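You operate a simulated robot arm through the tools that you are given. There is no shell and no other tool. Be economical: measure what you need, move in short steps, check, and stop when the job is done.

You run a simulated robot arm. Do the job below in one go: nothing can be reset, and whatever is moved stays where it is left.

JOB
Open the grease tub, grease the steel plate with the orange brush, close the tub, push the blue slider over.
Fine: lay the lid on the service table meanwhile; grease the plate's top; use the stubby brush and put it back in its tray; the slider goes to the rail end by the plate. A coat counts when it lies all over at full strength: go over it till it gets no stronger.

It is judged by the outcome, as a careful person would: the job done as asked, and still so three seconds after it is handed in. It fails if anything else is knocked over, pushed out of place, dropped, spilled or broken. A push-on lid holds only when it is set on centred and level and pressed home; a screw cap is set on level and turned clockwise until tight.

ROBOT AND FRAMES
A 6-joint arm with a two-finger parallel gripper, fixed in place. Base frame: the origin is at the foot of the arm, x ahead of it, y to its left, z up; the work surface is at about z = 0.8. Units: m, degrees, N and s.
With the tool pointing down near the work surface it reaches from about 0.36 to 0.82 m from the base axis. Its first joint turns from -166.0 to 166.0 degrees. Payload 3.91 kg.
Tool frame: the origin (TCP) lies between the finger pads and is the grasp point; the fingertips stand 0.03 m ahead of it; z points along the fingers, y is the line along which they close. The gripper opens to 0.11 m. The fingers are 0.02 m wide and 0.01 m thick; the gripper's body (0.048 by 0.112 m) begins 0.055 m behind the TCP.
Orientation is told as [roll, pitch, yaw] about the base's x, y, z axes, in that order, counted from this pose: with the fingers straight down and closing along the base's y, the tool's x points along the base's -x, its y along +y and its z along -z.

CONTROLS
- The arm moves only by the tool servo_tool. Its argument "series" is text: rows parted by semicolons, each of 7 numbers parted by spaces: the turn, a rotation vector about the tool's x, y, z in degrees, then the shift along the tool's x, y, z in mm, then the gripper command, from -1 (shut) to 1 (fully open), values between in proportion. In form: wx wy wz tx ty tz gripper; .... A call has 1 to 20 rows; each row is the pose to reach, as a shift and turn from the pose commanded when the call began, along the tool's axes at that moment. Rows are played at 5 a second. More than 0.05 m and 8.6 degrees between two rows, or a gripper value outside its range, and nothing of the call is played. A pose out of reach is approached as far as the arm can. The call stops where the force on the tool passes 50 N (or 10 N more than at its start, if that is more) or the arm is blocked; 0.2 s more then pass. The fingers move at their own pace (about 0.045 m/s each) and stop on an object; they squeeze with about 32 N. The grip force told is the motor's: it shows also when the fingers shut on nothing. Time passes only in rows, and 0.2 s behind the last, so rows that repeat a pose let the fingers close. It gives the time, the measured TCP pose, the force on the tool (base axes), the opening and the grip force at its end, in the units of the frame above (readings bear some noise), with the torque about the TCP (base axes, N m) and any sound that the robot's microphone picked up.
- Cameras (640 x 400 px; columns grow to the right, rows downward): "scene" is fixed at [0.2128, 0.6492, 1.428]; the picture's right is [-0.94, -0.34, 0.00], its down [-0.29, 0.80, -0.53] and it looks along [0.18, -0.50, -0.85] (base axes); focal length 214 px, centre (320, 200). "wrist" rides on the gripper at [0.077, 0.007, -0.114] in the tool frame; the picture's right is [-0.09, 1.00, 0.00], its down [-0.80, -0.07, -0.59] and it looks along [-0.59, -0.05, 0.80] (tool axes); focal length 270 px, centre (320, 200). There is no depth. A picture from a camera that has moved, and an enlarged one, comes with that camera's place and axes in the base frame and with its lens. The place of the scene camera against the robot may be out by one fixed shift of up to 0.012 m in any direction.
- get_image(camera): a new picture of that camera. It takes no simulated time.
- slide_trunk(by): slides the trunk up (or, below 0, down) by that many m; the arm rides with it, the base frame stays. It gives what a move gives, with no picture.
- enlarge(camera, box): a new picture of the part [left, top, right, bottom] of that camera's present view, enlarged. It takes no simulated time.
- sign_off(): hands the job in; it is judged then, once.

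Go step by step. Nothing tells you positions but the pictures and the camera data: compare them with the known pose of the tool, close in by small moves and look again before you grip or let go. The budget is 120 turns and 68 pictures, counting those below and the enlarged ones. Unless the task says otherwise, let go and move clear before handing in, and close with one line.

The tools are called as name(argument=value, ...) on one line, values as JSON. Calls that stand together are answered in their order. servo_tool: Moves the arm, as the interface text tells. Its arguments: {"type":"object","properties":{"series":{"type":"string"}},"required":["series"]} The other tools are called the same way: slide_trunk (by) slides the trunk up or down; get_image (camera) takes a picture; enlarge (camera, box) takes an enlarged picture of a part of a camera's view; sign_off () hands the job in.

At the start:

```text
clock: 0.0
position: [0.3679, 0.2408, 1.2153]
orientation: [0.0, 0.0, 0.0]
force: [-0.2, 0.1, 0.8]
ft_torque: [0.04, -0.01, 0.0]
opening: 0.1101
finger_force: 0.0
trunk travel left (down, up): [-0.425, 0.185]
```

scene: 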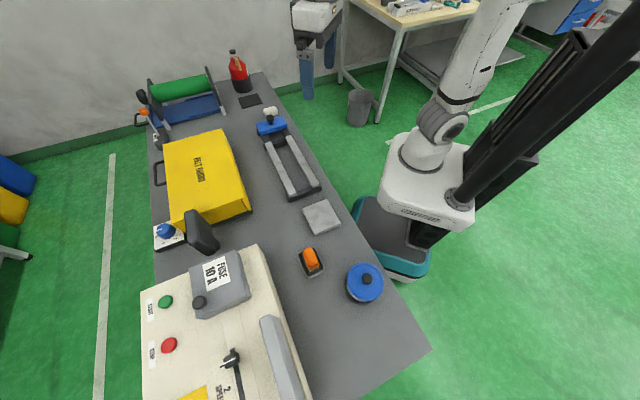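
wrist: 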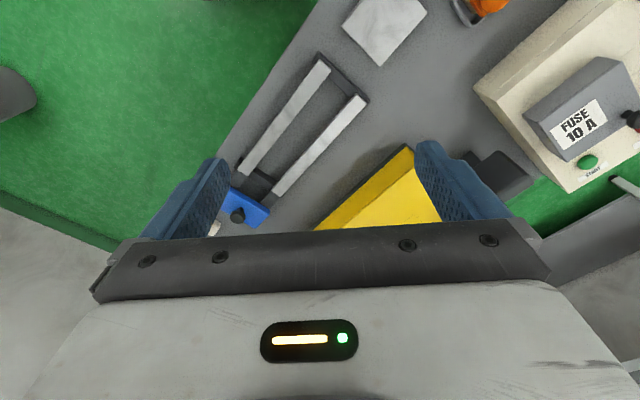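

I see the blue-lidded tub near (0.14, 0.50), an orange brush in a tray near (0.30, 0.49), the plate near (0.32, 0.35) and the slider rail beyond it. I'll look at them closer first.

enlarge(camera="scene", box=[280, 190, 400, 310])

enlarge(camera="scene", box=[120, 50, 350, 220])

```text
3.33 times, centred on (340, 250) of scene
camera zoom: at [0.2128, 0.6492, 1.428], right [-0.94, -0.34, 0.0], down [-0.29, 0.8, -0.53], along [0.18, -0.5, -0.85], focal length 715 px, centre (253, 33)
```

zoom: 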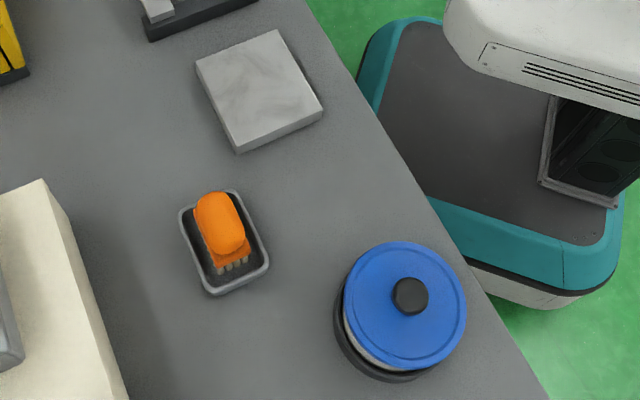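

```text
2.35 times, centred on (235, 135) of scene
camera zoom: at [0.2128, 0.6492, 1.428], right [-0.94, -0.34, 0.0], down [-0.29, 0.8, -0.53], along [0.18, -0.5, -0.85], focal length 505 px, centre (520, 353)
```

zoom: 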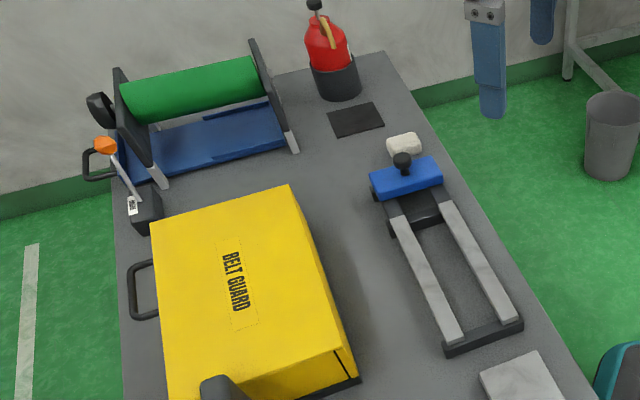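

The tub, brush tray and plate are clear of clutter. I'll move over the tub, staying high, to measure it with the wrist camera.

servo_tool(series="0 0 0 23 26 16 1;0 0 0 46 52 32 1;0 0 0 69 78 48 1;0 0 0 92 104 64 1;0 0 0 115 130 80 1;0 0 0 138 156 96 1;0 0 0 161 182 112 1;0 0 0 184 208 128 1;0 0 0 207 234 144 1;0 0 0 228 261 155 1;0 0 0 228 261 155 1")

get_image(camera="wrist")

get_image(camera="scene")

```text
clock: 2.4
position: [0.1394, 0.5034, 1.0558]
orientation: [0.0, 0.0, 0.0]
force: [0.0, 0.3, 0.0]
ft_torque: [-0.01, 0.0, -0.01]
opening: 0.1097
finger_force: 0.1
trunk travel left (down, up): [-0.425, 0.185]
```

```text
63 pictures are left
camera wrist: at [0.0627, 0.5103, 1.1691], right [0.09, 1.0, 0.0], down [0.8, -0.07, 0.59], along [0.59, -0.05, -0.8], focal length 270 px, centre (320, 200)
```

wrist: 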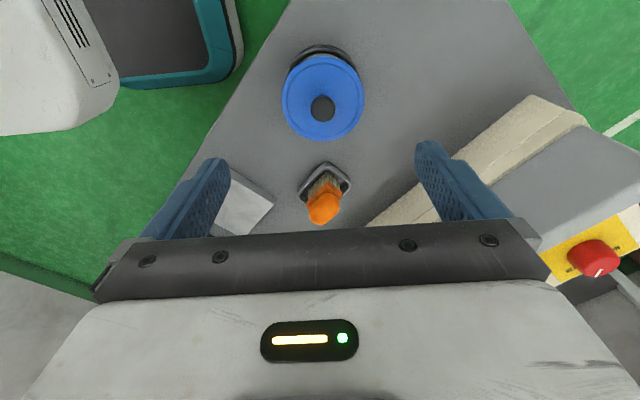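

```text
62 pictures are left
```

scene: 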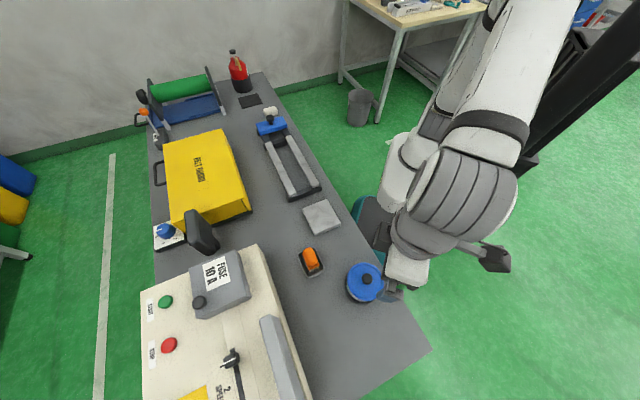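

The knob sits at about (0.150, 0.505), z about 0.88. I'll lower above it with the fingers part closed and look again.

servo_tool(series="0 0 0 -5 0 32 0.4;0 0 0 -11 1 64 0.1;0 0 0 -11 1 96 -0.1;0 0 0 -11 1 96 -0.1")

get_image(camera="wrist")

enlarge(camera="scene", box=[320, 220, 440, 320])

```text
clock: 3.4
position: [0.1492, 0.504, 0.9615]
orientation: [0.0, 0.1, 0.1]
force: [-0.5, -0.7, 0.2]
ft_torque: [-0.02, 0.01, -0.01]
opening: 0.0493
finger_force: 0.1
trunk travel left (down, up): [-0.425, 0.185]
```

```text
61 pictures are left
camera wrist: at [0.0736, 0.5106, 1.0748], right [0.09, 1.0, 0.0], down [0.8, -0.07, 0.59], along [0.59, -0.05, -0.8], focal length 270 px, centre (320, 200)
```

wrist: 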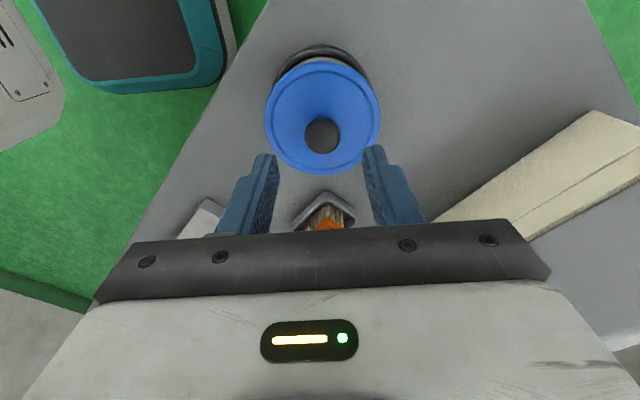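

```text
4.00 times, centred on (380, 270) of scene
camera zoom: at [0.2128, 0.6492, 1.428], right [-0.94, -0.34, 0.0], down [-0.29, 0.8, -0.53], along [0.18, -0.5, -0.85], focal length 858 px, centre (80, -80)
```

zoom: 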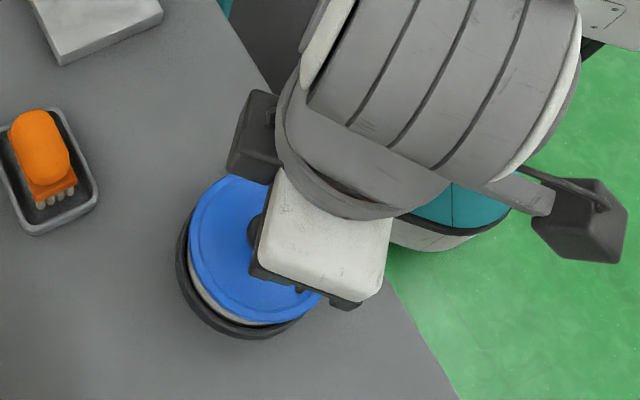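

Triangulation puts the knob top at (0.150, 0.505, 0.893), lid top near 0.87. I'll lower over it, close, and look.

servo_tool(series="0 0 0 0 1 20 -0.1;0 0 0 0 1 40 -0.1;0 0 0 0 1 53 -0.1;0 0 0 0 1 53 -0.1")

get_image(camera="wrist")

```text
clock: 4.4
position: [0.1509, 0.5038, 0.9105]
orientation: [-0.1, -0.1, 0.1]
force: [-0.2, 1.0, 0.6]
ft_torque: [0.02, 0.01, 0.02]
opening: 0.0496
finger_force: 0.0
trunk travel left (down, up): [-0.425, 0.185]
```

```text
59 pictures are left
camera wrist: at [0.0738, 0.5105, 1.0241], right [0.09, 1.0, 0.0], down [0.8, -0.07, 0.59], along [0.59, -0.05, -0.8], focal length 270 px, centre (320, 200)
```

wrist: 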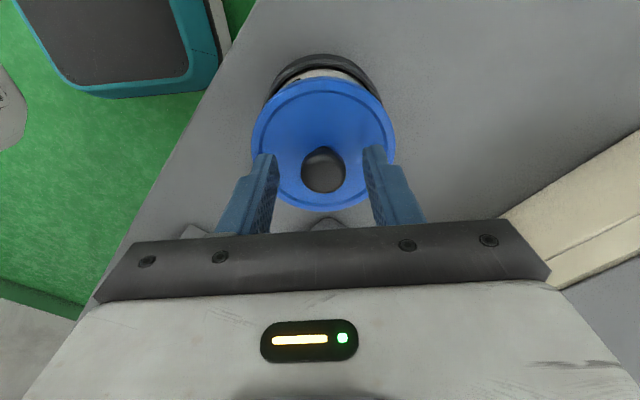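

Knob is centred between the fingers. Lower 6 mm and close.

servo_tool(series="0 0 0 0 0 6 -0.1;0 0 0 0 0 6 -0.5;0 0 0 0 0 6 -1;0 0 0 0 0 6 -1;0 0 0 0 0 6 -1")

get_image(camera="wrist")

```text
clock: 5.6
position: [0.1519, 0.5041, 0.9046]
orientation: [0.0, 0.0, 0.1]
force: [-0.1, 4.0, 2.9]
ft_torque: [0.13, -0.01, 0.03]
opening: 0.0244
finger_force: 32.0
trunk travel left (down, up): [-0.425, 0.185]
heard: snap
```

```text
58 pictures are left
camera wrist: at [0.0739, 0.5107, 1.018], right [0.09, 1.0, 0.0], down [0.8, -0.07, 0.59], along [0.59, -0.05, -0.8], focal length 270 px, centre (320, 200)
```

wrist: 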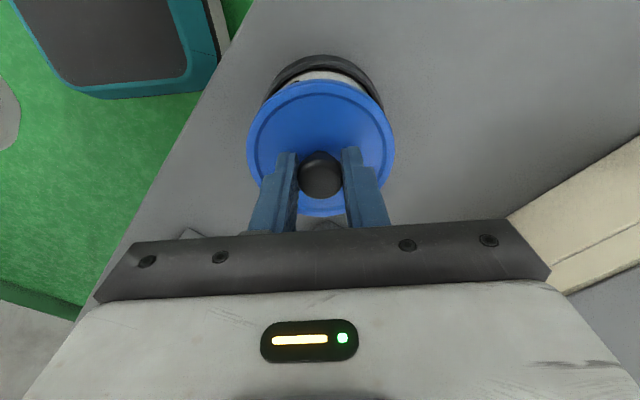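

The knob is gripped (24 mm) and I heard a snap, possibly the lid loosening. I'll lift slowly.

servo_tool(series="0 0 0 0 0 -4 -1;0 0 0 0 0 -8 -1;0 0 0 0 0 -14 -1;0 0 0 0 0 -20 -1;0 0 0 0 0 -30 -1;0 0 0 0 0 -30 -1")

get_image(camera="wrist")

enlarge(camera="scene", box=[320, 220, 440, 320])

```text
clock: 7.0
position: [0.1505, 0.5047, 0.936]
orientation: [0.0, 0.0, 0.0]
force: [-0.1, -0.7, -0.7]
ft_torque: [0.0, 0.02, 0.01]
opening: 0.024
finger_force: 32.6
trunk travel left (down, up): [-0.425, 0.185]
```

```text
57 pictures are left
camera wrist: at [0.0749, 0.5118, 1.0486], right [0.09, 1.0, 0.0], down [0.8, -0.07, 0.59], along [0.59, -0.05, -0.8], focal length 270 px, centre (320, 200)
```

wrist: 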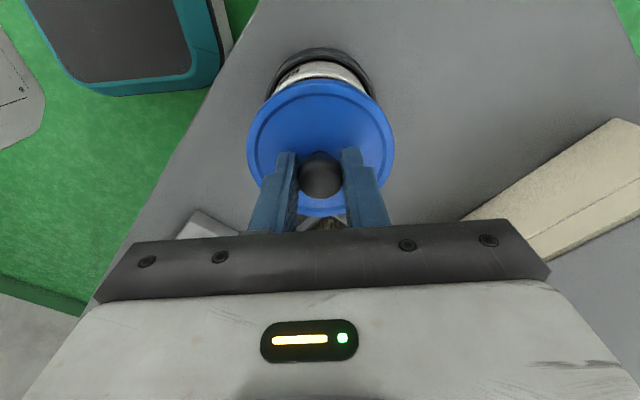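

```text
4.00 times, centred on (380, 270) of scene
camera zoom: at [0.2128, 0.6492, 1.428], right [-0.94, -0.34, 0.0], down [-0.29, 0.8, -0.53], along [0.18, -0.5, -0.85], focal length 858 px, centre (80, -80)
```

zoom: 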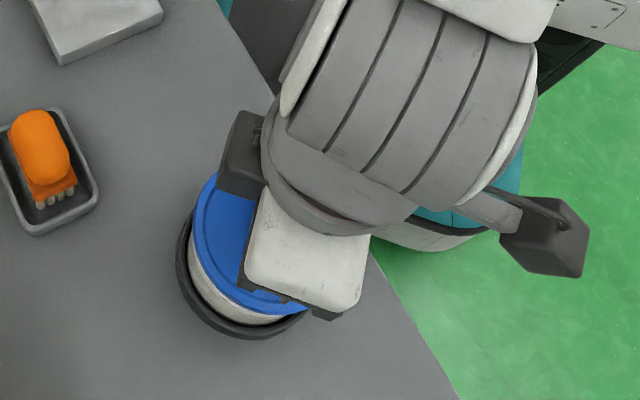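

The lid is off and the tub stayed. I'll carry it to free table near (0.14, 0.635) and lower it gently.

servo_tool(series="0 0 0 0 0 -20 -1;0 0 0 3 30 -20 -1;0 0 0 6 60 -20 -1;0 0 0 9 95 -20 -1;0 0 0 10 130 -10 -1;0 0 0 10 130 20 -1;0 0 0 10 130 50 -1;0 0 0 10 130 70 -1;0 0 0 10 130 70 -1")

enlarge(camera="scene", box=[280, 240, 440, 400])

get_image(camera="wrist")

```text
clock: 9.0
position: [0.1381, 0.6353, 0.8647]
orientation: [0.0, 0.0, 0.0]
force: [-0.4, 0.0, 0.3]
ft_torque: [0.01, -0.05, 0.01]
opening: 0.024
finger_force: 31.3
trunk travel left (down, up): [-0.425, 0.185]
```

```text
2.50 times, centred on (360, 320) of scene
camera zoom: at [0.2128, 0.6492, 1.428], right [-0.94, -0.34, 0.0], down [-0.29, 0.8, -0.53], along [0.18, -0.5, -0.85], focal length 536 px, centre (220, -100)
```

zoom: 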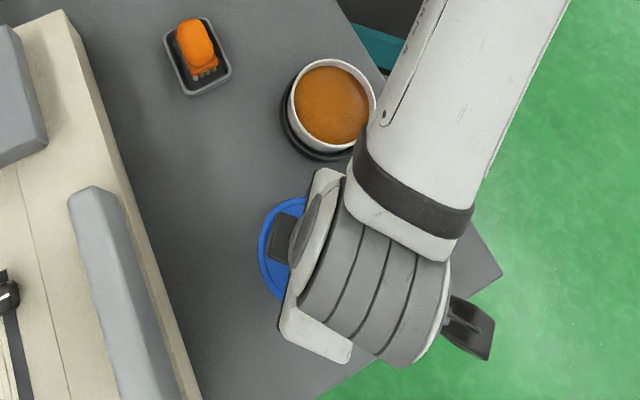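

```text
54 pictures are left
camera wrist: at [0.062, 0.6418, 0.9776], right [0.09, 1.0, 0.0], down [0.8, -0.07, 0.59], along [0.59, -0.05, -0.8], focal length 270 px, centre (320, 200)
```

wrist: 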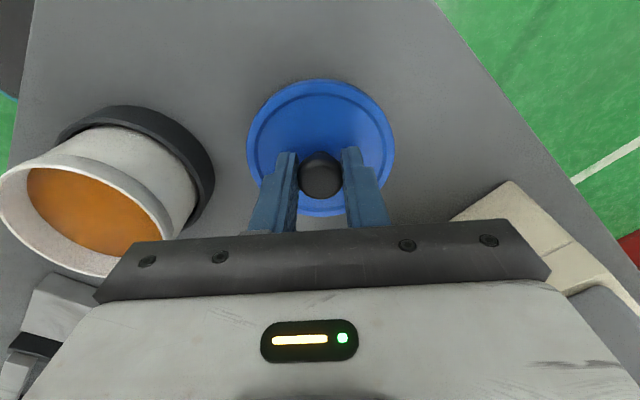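

Lid hovers over clear table. Lower in small steps to contact.

servo_tool(series="0 0 0 0 0 3 -1;0 0 0 0 0 6 -1;0 0 0 0 0 9 -1;0 0 0 0 0 12 -1")

```text
clock: 10.0
position: [0.1411, 0.6354, 0.8527]
orientation: [0.0, 0.0, 0.0]
force: [0.1, 0.5, 0.1]
ft_torque: [0.01, 0.02, 0.03]
opening: 0.0237
finger_force: 32.2
trunk travel left (down, up): [-0.425, 0.185]
```

servo_tool(series="0 0 0 0 0 2 -1;0 0 0 0 0 4 -1;0 0 0 0 0 6 -1")

```text
clock: 10.8
position: [0.1404, 0.6344, 0.8474]
orientation: [-0.1, -0.1, 0.0]
force: [0.0, 0.7, -0.4]
ft_torque: [-0.01, 0.01, 0.0]
opening: 0.0238
finger_force: 31.7
trunk travel left (down, up): [-0.425, 0.185]
```

No contact yet; keep lowering in small steps.

servo_tool(series="0 0 0 0 0 2 -1;0 0 0 0 0 4 -1;0 0 0 0 0 5 -1")

get_image(camera="wrist")

```text
clock: 11.6
position: [0.1412, 0.6342, 0.8417]
orientation: [-0.1, 0.0, 0.0]
force: [0.9, 0.4, -0.2]
ft_torque: [-0.07, -0.03, -0.02]
opening: 0.0239
finger_force: 32.0
trunk travel left (down, up): [-0.425, 0.185]
```

```text
53 pictures are left
camera wrist: at [0.0644, 0.6409, 0.9549], right [0.09, 1.0, 0.0], down [0.8, -0.07, 0.59], along [0.59, -0.05, -0.8], focal length 270 px, centre (320, 200)
```

wrist: 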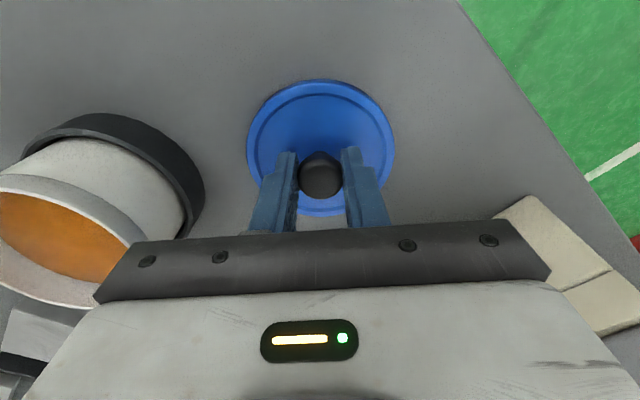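

Close to the table but still no contact; a few mm more.

servo_tool(series="0 0 0 0 0 1 -1;0 0 0 0 0 2 -1;0 0 0 0 0 3 -1;0 0 0 0 0 3 -1")

```text
clock: 12.6
position: [0.1413, 0.6336, 0.8411]
orientation: [0.3, 0.0, 0.0]
force: [1.1, 2.1, 21.9]
ft_torque: [0.04, -0.02, 0.0]
opening: 0.024
finger_force: 31.7
trunk travel left (down, up): [-0.425, 0.185]
```

Contact at TCP z 0.841. Ease off, open and rise.

servo_tool(series="0 0 0 0 0 -2 -1;0 0 0 0 0 -2 -0.7;0 0 0 0 0 -2 -0.3;0 0 0 0 0 -2 0;0 0 0 0 0 -2 0;0 0 0 0 0 -22 0;0 0 0 0 0 -62 0;0 0 0 0 0 -102 0;0 0 0 0 0 -142 0")

get_image(camera="wrist")

```text
clock: 14.6
position: [0.1413, 0.636, 0.9832]
orientation: [-0.1, -0.1, 0.1]
force: [0.7, -0.4, -0.2]
ft_torque: [-0.03, 0.03, -0.01]
opening: 0.055
finger_force: 0.1
trunk travel left (down, up): [-0.425, 0.185]
```

```text
52 pictures are left
camera wrist: at [0.0659, 0.6427, 1.0971], right [0.09, 1.0, 0.0], down [0.8, -0.07, 0.59], along [0.59, -0.05, -0.8], focal length 270 px, centre (320, 200)
```

wrist: 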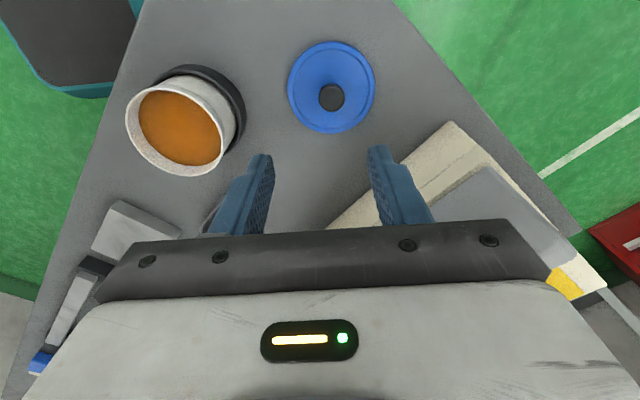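

The lid lies flat on the table. Now move above the brush tray to look at it.

servo_tool(series="0 0 0 -26 -29 -30 0;0 0 0 -52 -58 -30 0;0 0 0 -78 -88 -30 0;0 0 0 -104 -117 -30 0;0 0 0 -125 -146 -30 0;0 0 0 -125 -146 -30 0")

get_image(camera="wrist")

enlarge(camera="scene", box=[270, 220, 370, 320])

```text
clock: 16.0
position: [0.267, 0.491, 1.0114]
orientation: [0.0, 0.1, 0.0]
force: [0.5, -0.6, -0.4]
ft_torque: [0.0, -0.02, 0.01]
opening: 0.0551
finger_force: 0.0
trunk travel left (down, up): [-0.425, 0.185]
```

```text
51 pictures are left
camera wrist: at [0.191, 0.4968, 1.1259], right [0.09, 1.0, 0.0], down [0.8, -0.07, 0.59], along [0.59, -0.05, -0.8], focal length 270 px, centre (320, 200)
```

wrist: 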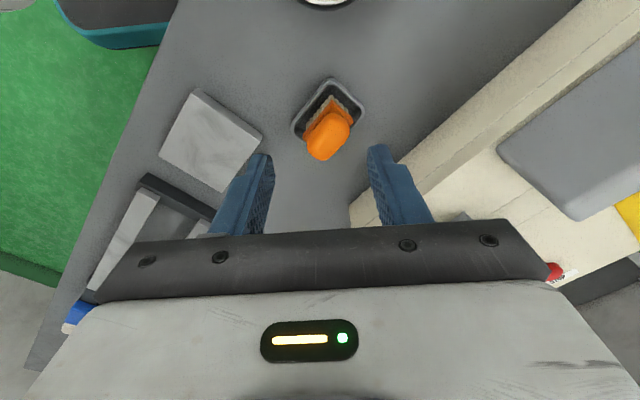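

```text
4.00 times, centred on (320, 270) of scene
camera zoom: at [0.2128, 0.6492, 1.428], right [-0.94, -0.34, 0.0], down [-0.29, 0.8, -0.53], along [0.18, -0.5, -0.85], focal length 858 px, centre (320, -80)
```

zoom: 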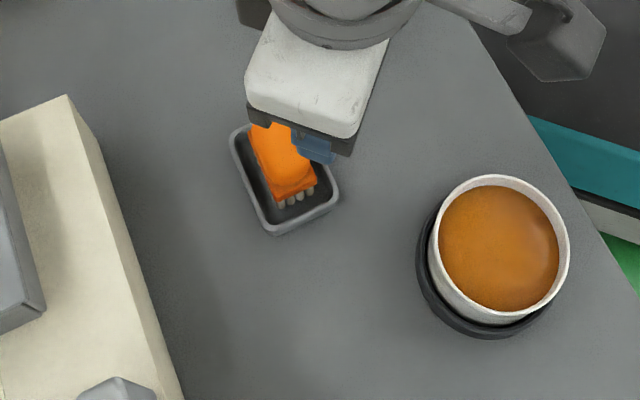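

enlarge(camera="wrist", box=[260, 60, 400, 180])

```text
3.33 times, centred on (330, 120) of wrist
camera zoom: at [0.191, 0.4968, 1.1259], right [0.09, 1.0, 0.0], down [0.8, -0.07, 0.59], along [0.59, -0.05, -0.8], focal length 901 px, centre (287, 467)
```

zoom: 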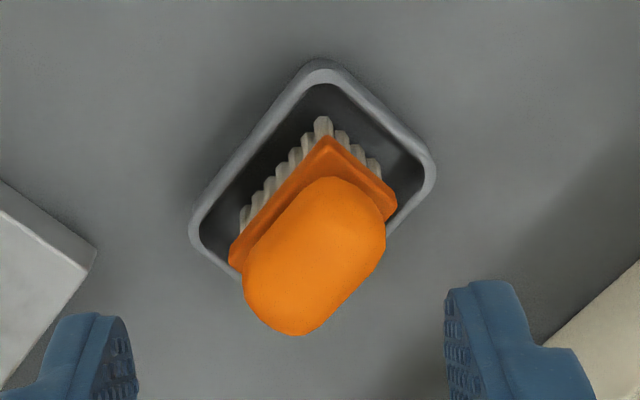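

The brush stands upright with its short side at about 45° in plan, centred near (0.308, 0.494). I'll turn the tool to -45° yaw and hover over it.

servo_tool(series="0 0 7.5 -7 0 8 0.1;0 0 15 -14 1 16 0.1;0 0 22.5 -21 1 24 0.1;0 0 30 -28 2 32 0.1;0 0 37.5 -35 3 40 0.1;0 0 45 -41 3 50 0.1;0 0 45 -41 3 50 0.1")

get_image(camera="wrist")

```text
clock: 17.6
position: [0.3059, 0.4915, 0.9609]
orientation: [0.0, 0.0, -45.1]
force: [-0.3, -0.9, -0.7]
ft_torque: [-0.02, -0.04, 0.0]
opening: 0.0606
finger_force: 0.1
trunk travel left (down, up): [-0.425, 0.185]
```

```text
48 pictures are left
camera wrist: at [0.2584, 0.551, 1.075], right [0.77, 0.64, 0.0], down [0.52, -0.62, 0.59], along [0.38, -0.46, -0.8], focal length 270 px, centre (320, 200)
```

wrist: 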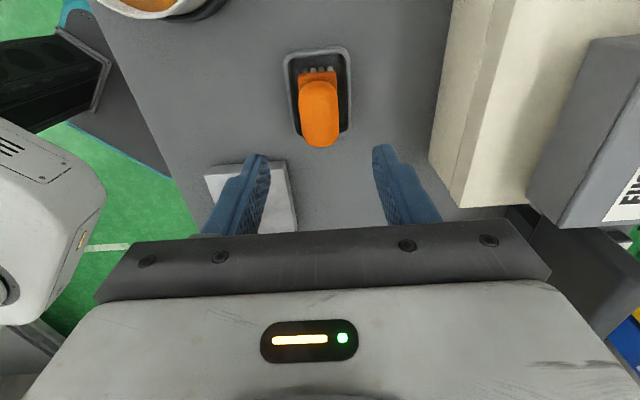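

The handle is centred between the fingers and nearly aligned. Lower to the handle and check before closing.

servo_tool(series="0 0 -1 0 2 25 0.1;0 0 -2 0 2 50 0.1;0 0 -2 0 2 70 0.1;0 0 -2 0 2 70 0.1")

get_image(camera="wrist")

```text
clock: 18.6
position: [0.3069, 0.4933, 0.8891]
orientation: [0.1, 0.1, -43.0]
force: [0.9, -0.1, -0.2]
ft_torque: [-0.02, -0.01, -0.02]
opening: 0.0606
finger_force: 0.1
trunk travel left (down, up): [-0.425, 0.185]
```

```text
47 pictures are left
camera wrist: at [0.256, 0.5503, 1.003], right [0.74, 0.67, 0.0], down [0.54, -0.6, 0.59], along [0.4, -0.44, -0.8], focal length 270 px, centre (320, 200)
```

wrist: 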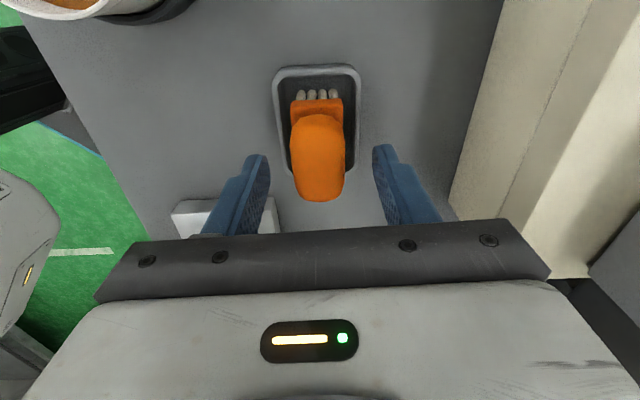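

Well aligned. Lower 12 mm and close.

servo_tool(series="0 0 0 0 0 6 0.1;0 0 0 0 0 12 0.1;0 0 0 0 0 12 -0.3;0 0 0 0 0 12 -0.7;0 0 0 0 0 12 -1;0 0 0 0 0 12 -1")

get_image(camera="wrist")

```text
clock: 20.0
position: [0.3082, 0.4934, 0.8781]
orientation: [0.0, 0.0, -43.0]
force: [-0.7, 0.4, 0.7]
ft_torque: [-0.02, 0.0, 0.01]
opening: 0.0296
finger_force: 32.1
trunk travel left (down, up): [-0.425, 0.185]
```

```text
46 pictures are left
camera wrist: at [0.2565, 0.5508, 0.9914], right [0.74, 0.67, 0.0], down [0.54, -0.6, 0.59], along [0.4, -0.44, -0.8], focal length 270 px, centre (320, 200)
```

wrist: 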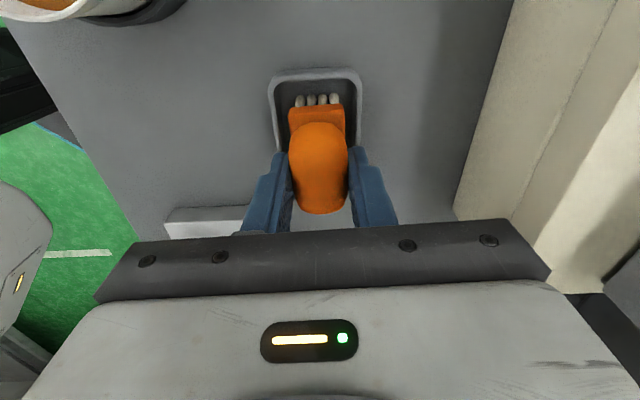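

The brush is held (29.6 mm). I'll lift it straight up and carry it over the tub.

servo_tool(series="0 0 0 0 0 -20 -1;0 0 0 0 0 -50 -1;0 0 0 0 0 -85 -1;0 0 0 0 0 -110 -1;0 0 0 31 -24 -110 -1;0 0 0 62 -49 -110 -1;0 0 0 93 -73 -110 -1;0 0 0 123 -98 -110 -1;0 0 0 123 -98 -110 -1")

get_image(camera="wrist")

enlarge(camera="scene", box=[310, 210, 430, 310])

```text
clock: 22.0
position: [0.1534, 0.5043, 0.9888]
orientation: [-0.1, -0.1, -43.0]
force: [-0.3, 0.1, -0.7]
ft_torque: [-0.01, -0.06, 0.0]
opening: 0.0294
finger_force: 32.0
trunk travel left (down, up): [-0.425, 0.185]
```

```text
45 pictures are left
camera wrist: at [0.1024, 0.5624, 1.1033], right [0.74, 0.67, 0.0], down [0.54, -0.6, 0.59], along [0.4, -0.44, -0.8], focal length 270 px, centre (320, 200)
```

wrist: 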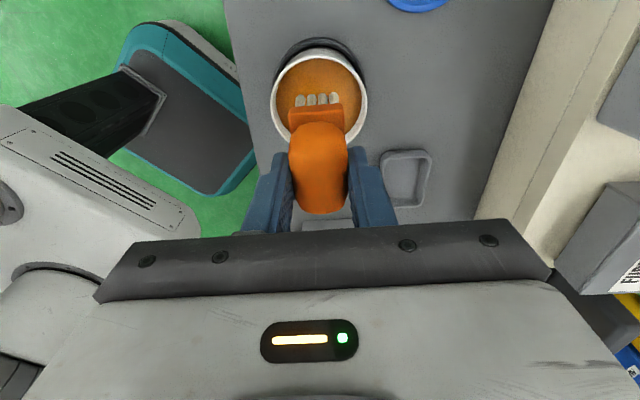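

```text
4.00 times, centred on (370, 260) of scene
camera zoom: at [0.2128, 0.6492, 1.428], right [-0.94, -0.34, 0.0], down [-0.29, 0.8, -0.53], along [0.18, -0.5, -0.85], focal length 858 px, centre (120, -40)
```

zoom: 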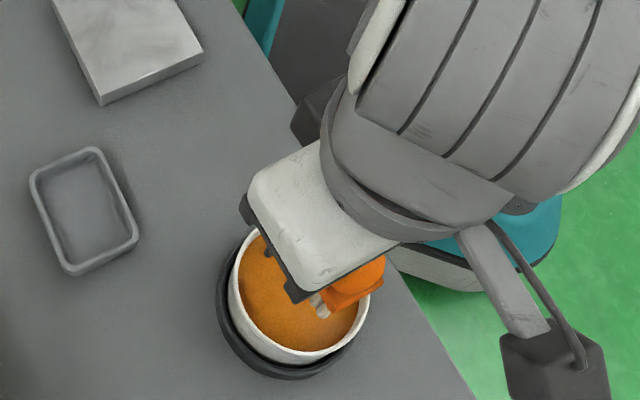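

Lined up over the tub. Lower gently so the bristles dip into the grease.

servo_tool(series="0 0 0 1 0 20 -1;0 0 0 2 0 40 -1;0 0 0 2 0 50 -1;0 0 0 2 0 58 -1;0 0 0 2 0 64 -1;0 0 0 2 0 64 -1")

get_image(camera="wrist")

```text
clock: 23.4
position: [0.1518, 0.5073, 0.929]
orientation: [0.4, 0.2, -43.0]
force: [5.5, 0.6, 40.6]
ft_torque: [-0.45, -0.47, 0.02]
opening: 0.0295
finger_force: 32.0
trunk travel left (down, up): [-0.425, 0.185]
```

```text
43 pictures are left
camera wrist: at [0.0996, 0.5633, 1.0437], right [0.74, 0.67, 0.01], down [0.54, -0.6, 0.59], along [0.4, -0.44, -0.81], focal length 270 px, centre (320, 200)
```

wrist: 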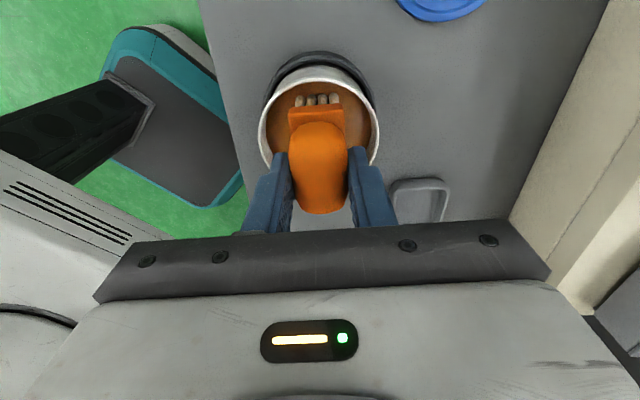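

The bristles met the grease at TCP z of about 0.93. I'll ease up a little and look at the bristles.

servo_tool(series="0 0 0 0 0 -10 -1;0 0 0 0 0 -30 -1;0 0 0 0 0 -60 -1;0 0 0 0 0 -60 -1")

enlarge(camera="wrist", box=[250, 30, 400, 230])

```text
clock: 24.4
position: [0.1522, 0.5067, 0.9849]
orientation: [-0.1, 0.0, -43.0]
force: [-0.9, 0.3, -0.6]
ft_torque: [0.02, -0.02, 0.02]
opening: 0.029
finger_force: 32.0
trunk travel left (down, up): [-0.425, 0.185]
```

```text
2.00 times, centred on (325, 130) of wrist
camera zoom: at [0.1007, 0.5635, 1.0985], right [0.74, 0.67, 0.0], down [0.54, -0.6, 0.59], along [0.4, -0.44, -0.8], focal length 541 px, centre (310, 340)
```

zoom: 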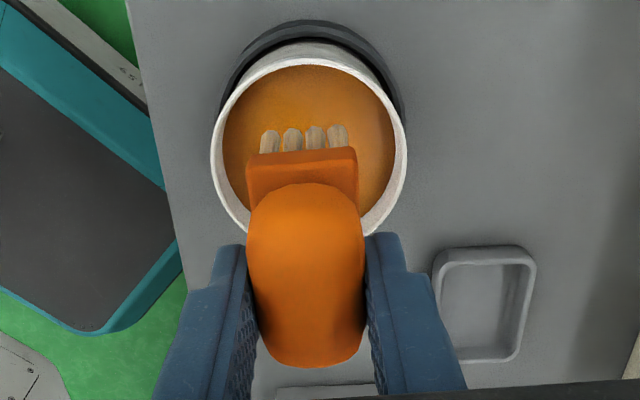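

The bristles touched the grease; I'll carry the brush over the plate (centre about (0.320, 0.347), turned about 45°) and lower to a hover for a check.

servo_tool(series="0 0 0 -40 0 0 -1;0 0 0 -80 0 0 -1;0 0 0 -120 0 0 -1;0 0 0 -160 0 0 -1;0 0 0 -200 -1 10 -1;0 0 0 -231 -2 40 -1;0 0 0 -231 -2 70 -1;0 0 0 -231 -2 70 -1")

get_image(camera="wrist")

enlarge(camera="scene", box=[260, 160, 380, 260])

```text
clock: 26.2
position: [0.3205, 0.3455, 0.9122]
orientation: [-0.1, 0.0, -43.0]
force: [-0.7, 0.4, -0.1]
ft_torque: [0.0, 0.01, -0.01]
opening: 0.029
finger_force: 32.2
trunk travel left (down, up): [-0.425, 0.185]
```

```text
41 pictures are left
camera wrist: at [0.2697, 0.4036, 1.0258], right [0.74, 0.67, 0.0], down [0.54, -0.6, 0.59], along [0.4, -0.44, -0.8], focal length 270 px, centre (320, 200)
```

wrist: 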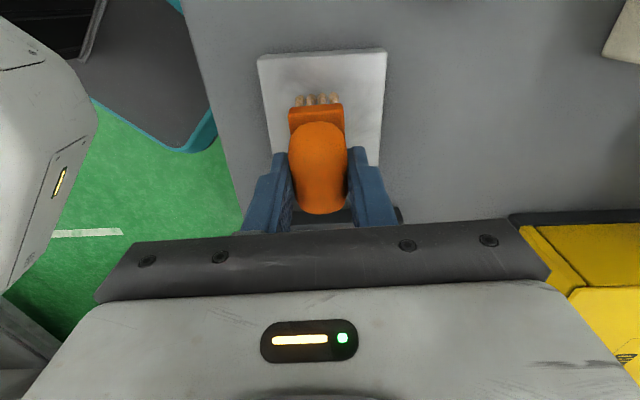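

```text
4.00 times, centred on (320, 210) of scene
camera zoom: at [0.2128, 0.6492, 1.428], right [-0.94, -0.34, 0.0], down [-0.29, 0.8, -0.53], along [0.18, -0.5, -0.85], focal length 858 px, centre (320, 160)
```

zoom: 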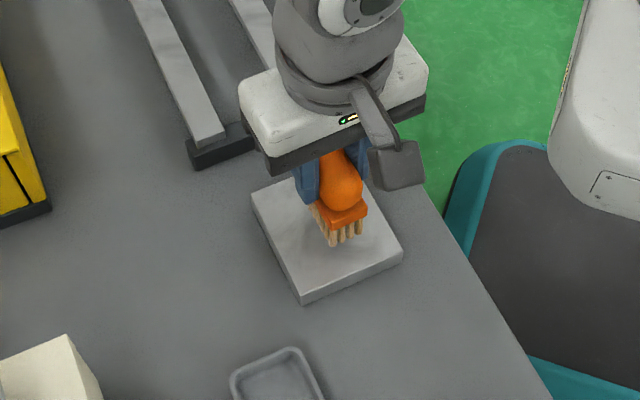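

The bristles are now tinted with grease. I'll lower gently onto the plate to find the contact height.

servo_tool(series="0 0 0 1 5 10 -1;0 0 0 1 5 18 -1;0 0 0 1 5 21 -1;0 0 0 1 5 23 -1;0 0 0 1 5 23 -1")

```text
clock: 27.4
position: [0.3212, 0.3503, 0.8963]
orientation: [0.5, 0.0, -43.0]
force: [-4.4, -10.5, 26.8]
ft_torque: [-0.68, 0.6, 0.06]
opening: 0.0296
finger_force: 32.1
trunk travel left (down, up): [-0.425, 0.185]
stopped in row 5: the force on the tool passed its limit at 51 N (the readings are from after the stop); the commanded pose is now the measured one
```

Contact at TCP z ≈ 0.897. I'll ease up 1 mm and stroke the middle lane to see force and coat.

servo_tool(series="0 0 0 0 0 -1 -1;0 0 0 0 12 -1 -1;0 0 0 0 24 -1 -1;0 0 0 0 34 -1 -1;0 0 0 0 20 -1 -1;0 0 0 0 5 -1 -1;0 0 0 0 -10 -1 -1;0 0 0 0 -24 -1 -1;0 0 0 0 -34 -1 -1;0 0 0 0 -34 -1 -1")

enlarge(camera="scene", box=[260, 160, 380, 260])

get_image(camera="wrist")

```text
clock: 29.6
position: [0.3023, 0.3294, 0.8959]
orientation: [0.7, -0.1, -43.0]
force: [11.2, 11.9, 30.6]
ft_torque: [0.67, -0.47, -0.07]
opening: 0.0292
finger_force: 32.3
trunk travel left (down, up): [-0.425, 0.185]
```

```text
4.00 times, centred on (320, 210) of scene
camera zoom: at [0.2128, 0.6492, 1.428], right [-0.94, -0.34, 0.0], down [-0.29, 0.8, -0.53], along [0.18, -0.5, -0.85], focal length 858 px, centre (320, 160)
```

zoom: 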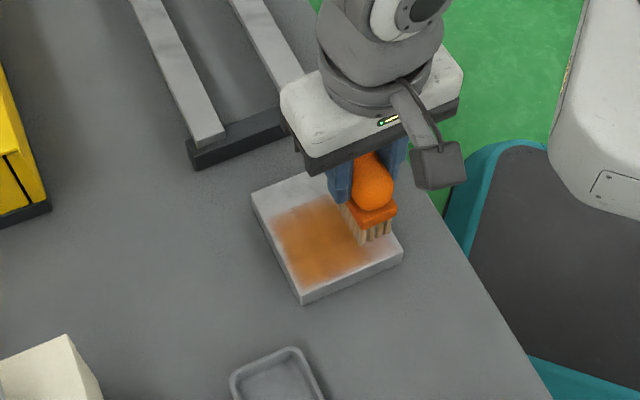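

```text
38 pictures are left
camera wrist: at [0.2498, 0.3858, 1.0094], right [0.74, 0.67, 0.01], down [0.53, -0.6, 0.59], along [0.4, -0.44, -0.8], focal length 270 px, centre (320, 200)
```

wrist: 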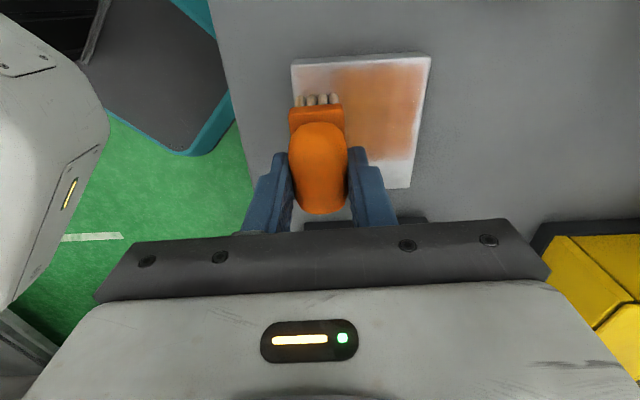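

Brushing works: the middle lane is coated and the plate has not moved. I'll lighten slightly and brush the other two lanes.

servo_tool(series="0 0 0 0 0 -2 -1;0 0 0 12 0 -2 -1;0 0 0 22 0 -2 -1;0 0 0 22 17 -2 -1;0 0 0 22 34 -2 -1;0 0 0 22 51 -2 -1;0 0 0 22 68 -2 -1;0 0 0 0 68 -2 -1;0 0 0 -24 68 -2 -1;0 0 0 -24 51 -2 -1;0 0 0 -24 34 -2 -1;0 0 0 -24 17 -2 -1;0 0 0 -24 0 -2 -1;0 0 0 -24 0 -2 -1")

enlarge(camera="scene", box=[260, 160, 380, 260])

```text
clock: 32.6
position: [0.3165, 0.3129, 0.8968]
orientation: [0.3, 0.0, -43.0]
force: [7.8, 6.5, 21.4]
ft_torque: [0.37, -0.31, -0.07]
opening: 0.0292
finger_force: 31.7
trunk travel left (down, up): [-0.425, 0.185]
```

```text
4.00 times, centred on (320, 210) of scene
camera zoom: at [0.2128, 0.6492, 1.428], right [-0.94, -0.34, 0.0], down [-0.29, 0.8, -0.53], along [0.18, -0.5, -0.85], focal length 858 px, centre (320, 160)
```

zoom: 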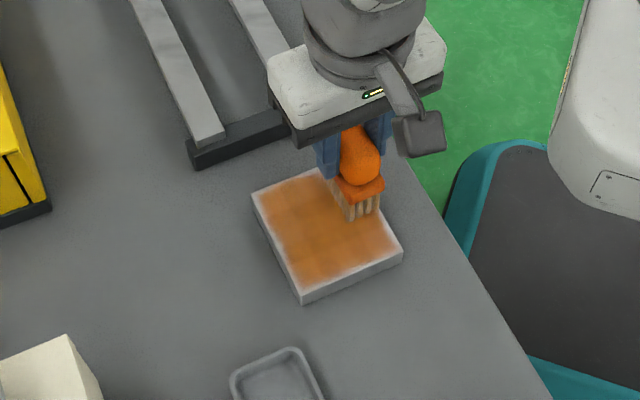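

Nearly all covered, edges still thin. Reload at the tub.

servo_tool(series="0 0 0 0 0 -45 -1;0 0 0 0 0 -90 -1;0 0 0 45 5 -90 -1;0 0 0 90 11 -90 -1;0 0 0 135 16 -90 -1;0 0 0 180 22 -90 -1;0 0 0 225 27 -90 -1;0 0 0 254 31 -90 -1;0 0 0 254 31 -90 -1;0 0 0 254 31 -60 -1;0 0 0 254 31 -38 -1;0 0 0 254 31 -28 -1;0 0 0 258 31 -28 -1;0 0 0 250 31 -28 -1;0 0 0 254 31 -28 -1;0 0 0 254 31 -50 -1;0 0 0 254 31 -90 -1")

enlarge(camera="scene", box=[260, 160, 420, 320])

```text
clock: 35.7
position: [0.151, 0.5095, 0.9292]
orientation: [1.0, 0.6, -43.0]
force: [-6.2, -5.9, 19.1]
ft_torque: [-0.86, 0.31, -0.21]
opening: 0.0294
finger_force: 31.9
trunk travel left (down, up): [-0.425, 0.185]
stopped in row 15: the force on the tool passed its limit at 52 N (the readings are from after the stop); the commanded pose is now the measured one
```

```text
2.50 times, centred on (340, 240) of scene
camera zoom: at [0.2128, 0.6492, 1.428], right [-0.94, -0.34, 0.0], down [-0.29, 0.8, -0.53], along [0.18, -0.5, -0.85], focal length 536 px, centre (270, 100)
```

zoom: 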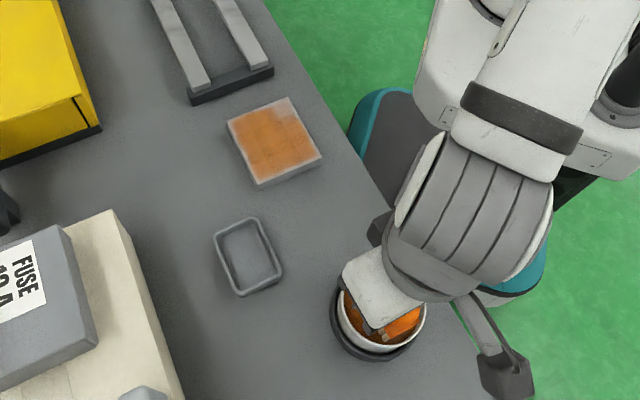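

The force limit stopped it during the stir; the brush has touched grease. Lift straight up and check tub and tool.

servo_tool(series="0 0 0 0 0 -5 -1;0 0 0 0 0 -30 -1;0 0 0 0 0 -65 -1;0 0 0 0 0 -65 -1")

get_image(camera="wrist")

```text
clock: 36.7
position: [0.1523, 0.5112, 0.9927]
orientation: [0.9, 0.5, -43.0]
force: [-0.6, 0.0, -0.1]
ft_torque: [0.0, -0.02, 0.0]
opening: 0.0292
finger_force: 31.6
trunk travel left (down, up): [-0.425, 0.185]
```

```text
35 pictures are left
camera wrist: at [0.1006, 0.5659, 1.1063], right [0.74, 0.67, 0.01], down [0.54, -0.61, 0.59], along [0.4, -0.43, -0.81], focal length 270 px, centre (320, 200)
```

wrist: 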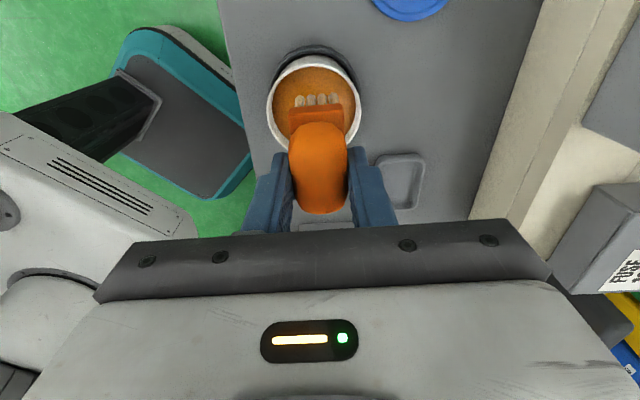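

I'll remove the small residual tilt before going back to the plate.

servo_tool(series="0.9 -0.5 0 0 0 0 -1;0.9 -0.5 0 0 0 0 -1")

```text
clock: 37.3
position: [0.1523, 0.5103, 0.9931]
orientation: [-0.1, 0.0, -43.1]
force: [0.3, 0.7, -0.5]
ft_torque: [-0.02, -0.02, 0.01]
opening: 0.0292
finger_force: 32.2
trunk travel left (down, up): [-0.425, 0.185]
```

Level again. Now brush the whole plate in three lanes, reaching slightly beyond the edges.

servo_tool(series="0 0 0 -45 -8 0 -1;0 0 0 -90 -16 0 -1;0 0 0 -135 -24 0 -1;0 0 0 -180 -32 0 -1;0 0 0 -209 -37 30 -1;0 0 0 -209 -37 70 -1;0 0 0 -209 -37 92 -1;0 0 0 -209 -13 93 -1;0 0 0 -209 13 93 -1;0 0 0 -209 37 93 -1;0 0 0 -235 37 93 -1;0 0 0 -235 13 93 -1;0 0 0 -235 -13 93 -1;0 0 0 -235 -37 93 -1;0 0 0 -261 -37 93 -1;0 0 0 -261 -13 93 -1;0 0 0 -261 13 93 -1;0 0 0 -261 37 93 -1;0 0 0 -261 37 93 -1;0 0 0 -255 33 50 -1")

enlarge(camera="scene", box=[260, 160, 380, 260])

```text
clock: 41.5
position: [0.3629, 0.3583, 0.944]
orientation: [0.0, -0.1, -42.9]
force: [1.0, -0.1, 0.0]
ft_torque: [-0.03, 0.0, 0.04]
opening: 0.0292
finger_force: 32.5
trunk travel left (down, up): [-0.425, 0.185]
```

```text
4.00 times, centred on (320, 210) of scene
camera zoom: at [0.2128, 0.6492, 1.428], right [-0.94, -0.34, 0.0], down [-0.29, 0.8, -0.53], along [0.18, -0.5, -0.85], focal length 858 px, centre (320, 160)
```

zoom: 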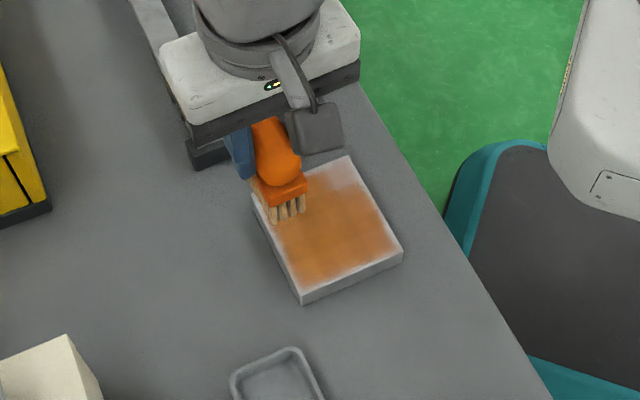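

Far edge still thin. I'll press on that far lane again and read the force in contact.

servo_tool(series="0 0 0 -8 3 30 -1;0 0 0 -8 3 44.5 -1;0 0 0 -8 -18 45 -1;0 0 0 -8 -40 45 -1;0 0 0 -8 -70 45 -1;0 0 0 -8 -50 45 -1;0 0 0 -8 -33 45 -1")

enlarge(camera="scene", box=[280, 180, 360, 250])

```text
clock: 43.1
position: [0.3442, 0.3298, 0.8981]
orientation: [-0.1, 0.1, -42.9]
force: [0.4, -1.3, -0.4]
ft_torque: [0.01, 0.05, -0.02]
opening: 0.0294
finger_force: 32.1
trunk travel left (down, up): [-0.425, 0.185]
```

```text
5.71 times, centred on (320, 215) of scene
camera zoom: at [0.2128, 0.6492, 1.428], right [-0.94, -0.34, 0.0], down [-0.29, 0.8, -0.53], along [0.18, -0.5, -0.85], focal length 1226 px, centre (320, 114)
```

zoom: 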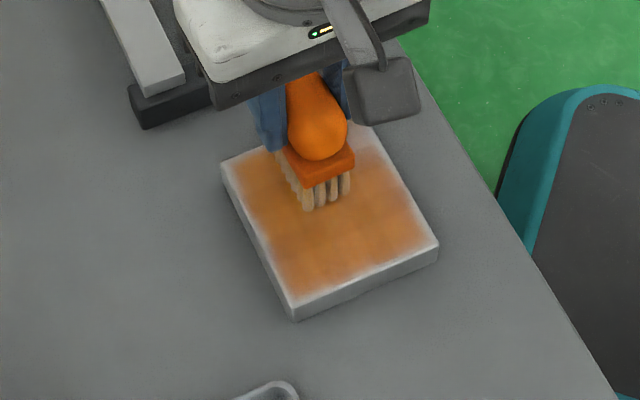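

Not touching at 0.898, so that last pass was in the air. Lower in small steps to find light contact.

servo_tool(series="0 0 0 0 0 1 -1;0 0 0 0 0 2 -1;0 0 0 0 0 2 -1")

```text
clock: 43.9
position: [0.344, 0.3301, 0.8961]
orientation: [-0.1, 0.0, -43.0]
force: [-0.2, 0.6, 4.1]
ft_torque: [0.07, 0.07, -0.01]
opening: 0.0292
finger_force: 32.2
trunk travel left (down, up): [-0.425, 0.185]
```

Contact found at 0.896. Brush all lanes 1.3 mm deeper for a firm but moderate pressure.

servo_tool(series="0 0 0 -2 0 1.3 -1;0 0 0 -2 19 1.3 -1;0 0 0 -2 38 1.3 -1;0 0 0 -2 15 1.3 -1;0 0 0 -2 -10 1.3 -1;0 0 0 -2 -38 1.3 -1;0 0 0 14 -38 1.3 -1;0 0 0 28 -38 1.3 -1;0 0 0 28 -14 1.3 -1;0 0 0 28 14 1.3 -1;0 0 0 28 38 1.3 -1;0 0 0 42 38 1.3 -1;0 0 0 56 38 1.3 -1;0 0 0 56 14 1.3 -1;0 0 0 56 -14 1.3 -1;0 0 0 56 -38 1.3 -1;0 0 0 56 -38 1.3 -1")

enlarge(camera="scene", box=[280, 180, 360, 250])

```text
clock: 45.5
position: [0.3161, 0.3079, 0.8957]
orientation: [0.4, -0.1, -43.0]
force: [4.4, -8.6, 18.7]
ft_torque: [-0.5, 0.07, 0.12]
opening: 0.029
finger_force: 31.6
trunk travel left (down, up): [-0.425, 0.185]
stopped in row 7: the force on the tool passed its limit at 55 N (the readings are from after the stop); the commanded pose is now the measured one
```

```text
5.71 times, centred on (320, 215) of scene
camera zoom: at [0.2128, 0.6492, 1.428], right [-0.94, -0.34, 0.0], down [-0.29, 0.8, -0.53], along [0.18, -0.5, -0.85], focal length 1226 px, centre (320, 114)
```

zoom: 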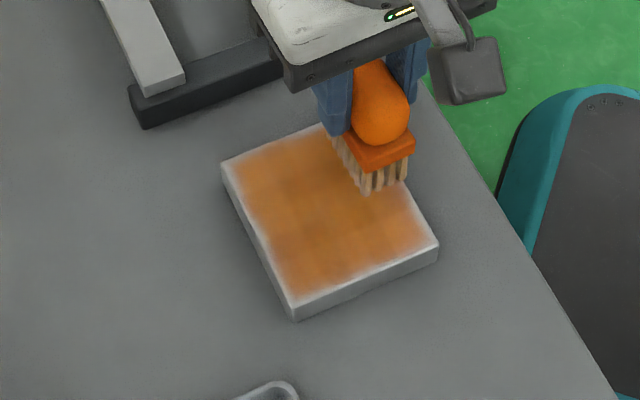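

The plate hasn't moved; the corner overhang caused the force. I'll sweep again with smaller overhang and level tool, pausing at lane ends.

servo_tool(series="0.4 0.1 0 0 3 -5 -1;0.4 0.1 0 0 4 0.3 -1;0.4 0.1 0 0 25 0.3 -1;0.4 0.1 0 0 46 0.3 -1;0.4 0.1 0 0 68 0.3 -1;0.4 0.1 0 0 71 0.3 -1;0.4 0.1 0 24 69 0.3 -1;0.4 0.1 0 24 46 0.3 -1;0.4 0.1 0 24 25 0.3 -1;0.4 0.1 0 24 3 0.3 -1;0.4 0.1 0 24 1 0.3 -1;0.4 0.1 0 49 3 0.3 -1;0.4 0.1 0 49 25 0.3 -1;0.4 0.1 0 49 46 0.3 -1;0.4 0.1 0 49 68 0.3 -1;0.4 0.1 0 49 71 0.3 -1")

enlarge(camera="scene", box=[280, 180, 360, 250])

```text
clock: 48.4
position: [0.2964, 0.3607, 0.8959]
orientation: [-0.7, -0.1, -42.9]
force: [-6.0, -7.1, 20.1]
ft_torque: [-0.22, 0.27, -0.03]
opening: 0.0294
finger_force: 31.7
trunk travel left (down, up): [-0.425, 0.185]
stopped in row 14: the force on the tool passed its limit at 56 N (the readings are from after the stop); the commanded pose is now the measured one
```

```text
5.71 times, centred on (320, 215) of scene
camera zoom: at [0.2128, 0.6492, 1.428], right [-0.94, -0.34, 0.0], down [-0.29, 0.8, -0.53], along [0.18, -0.5, -0.85], focal length 1226 px, centre (320, 114)
```

zoom: 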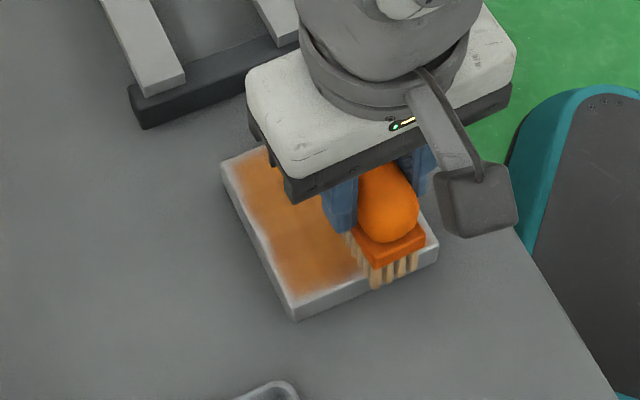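

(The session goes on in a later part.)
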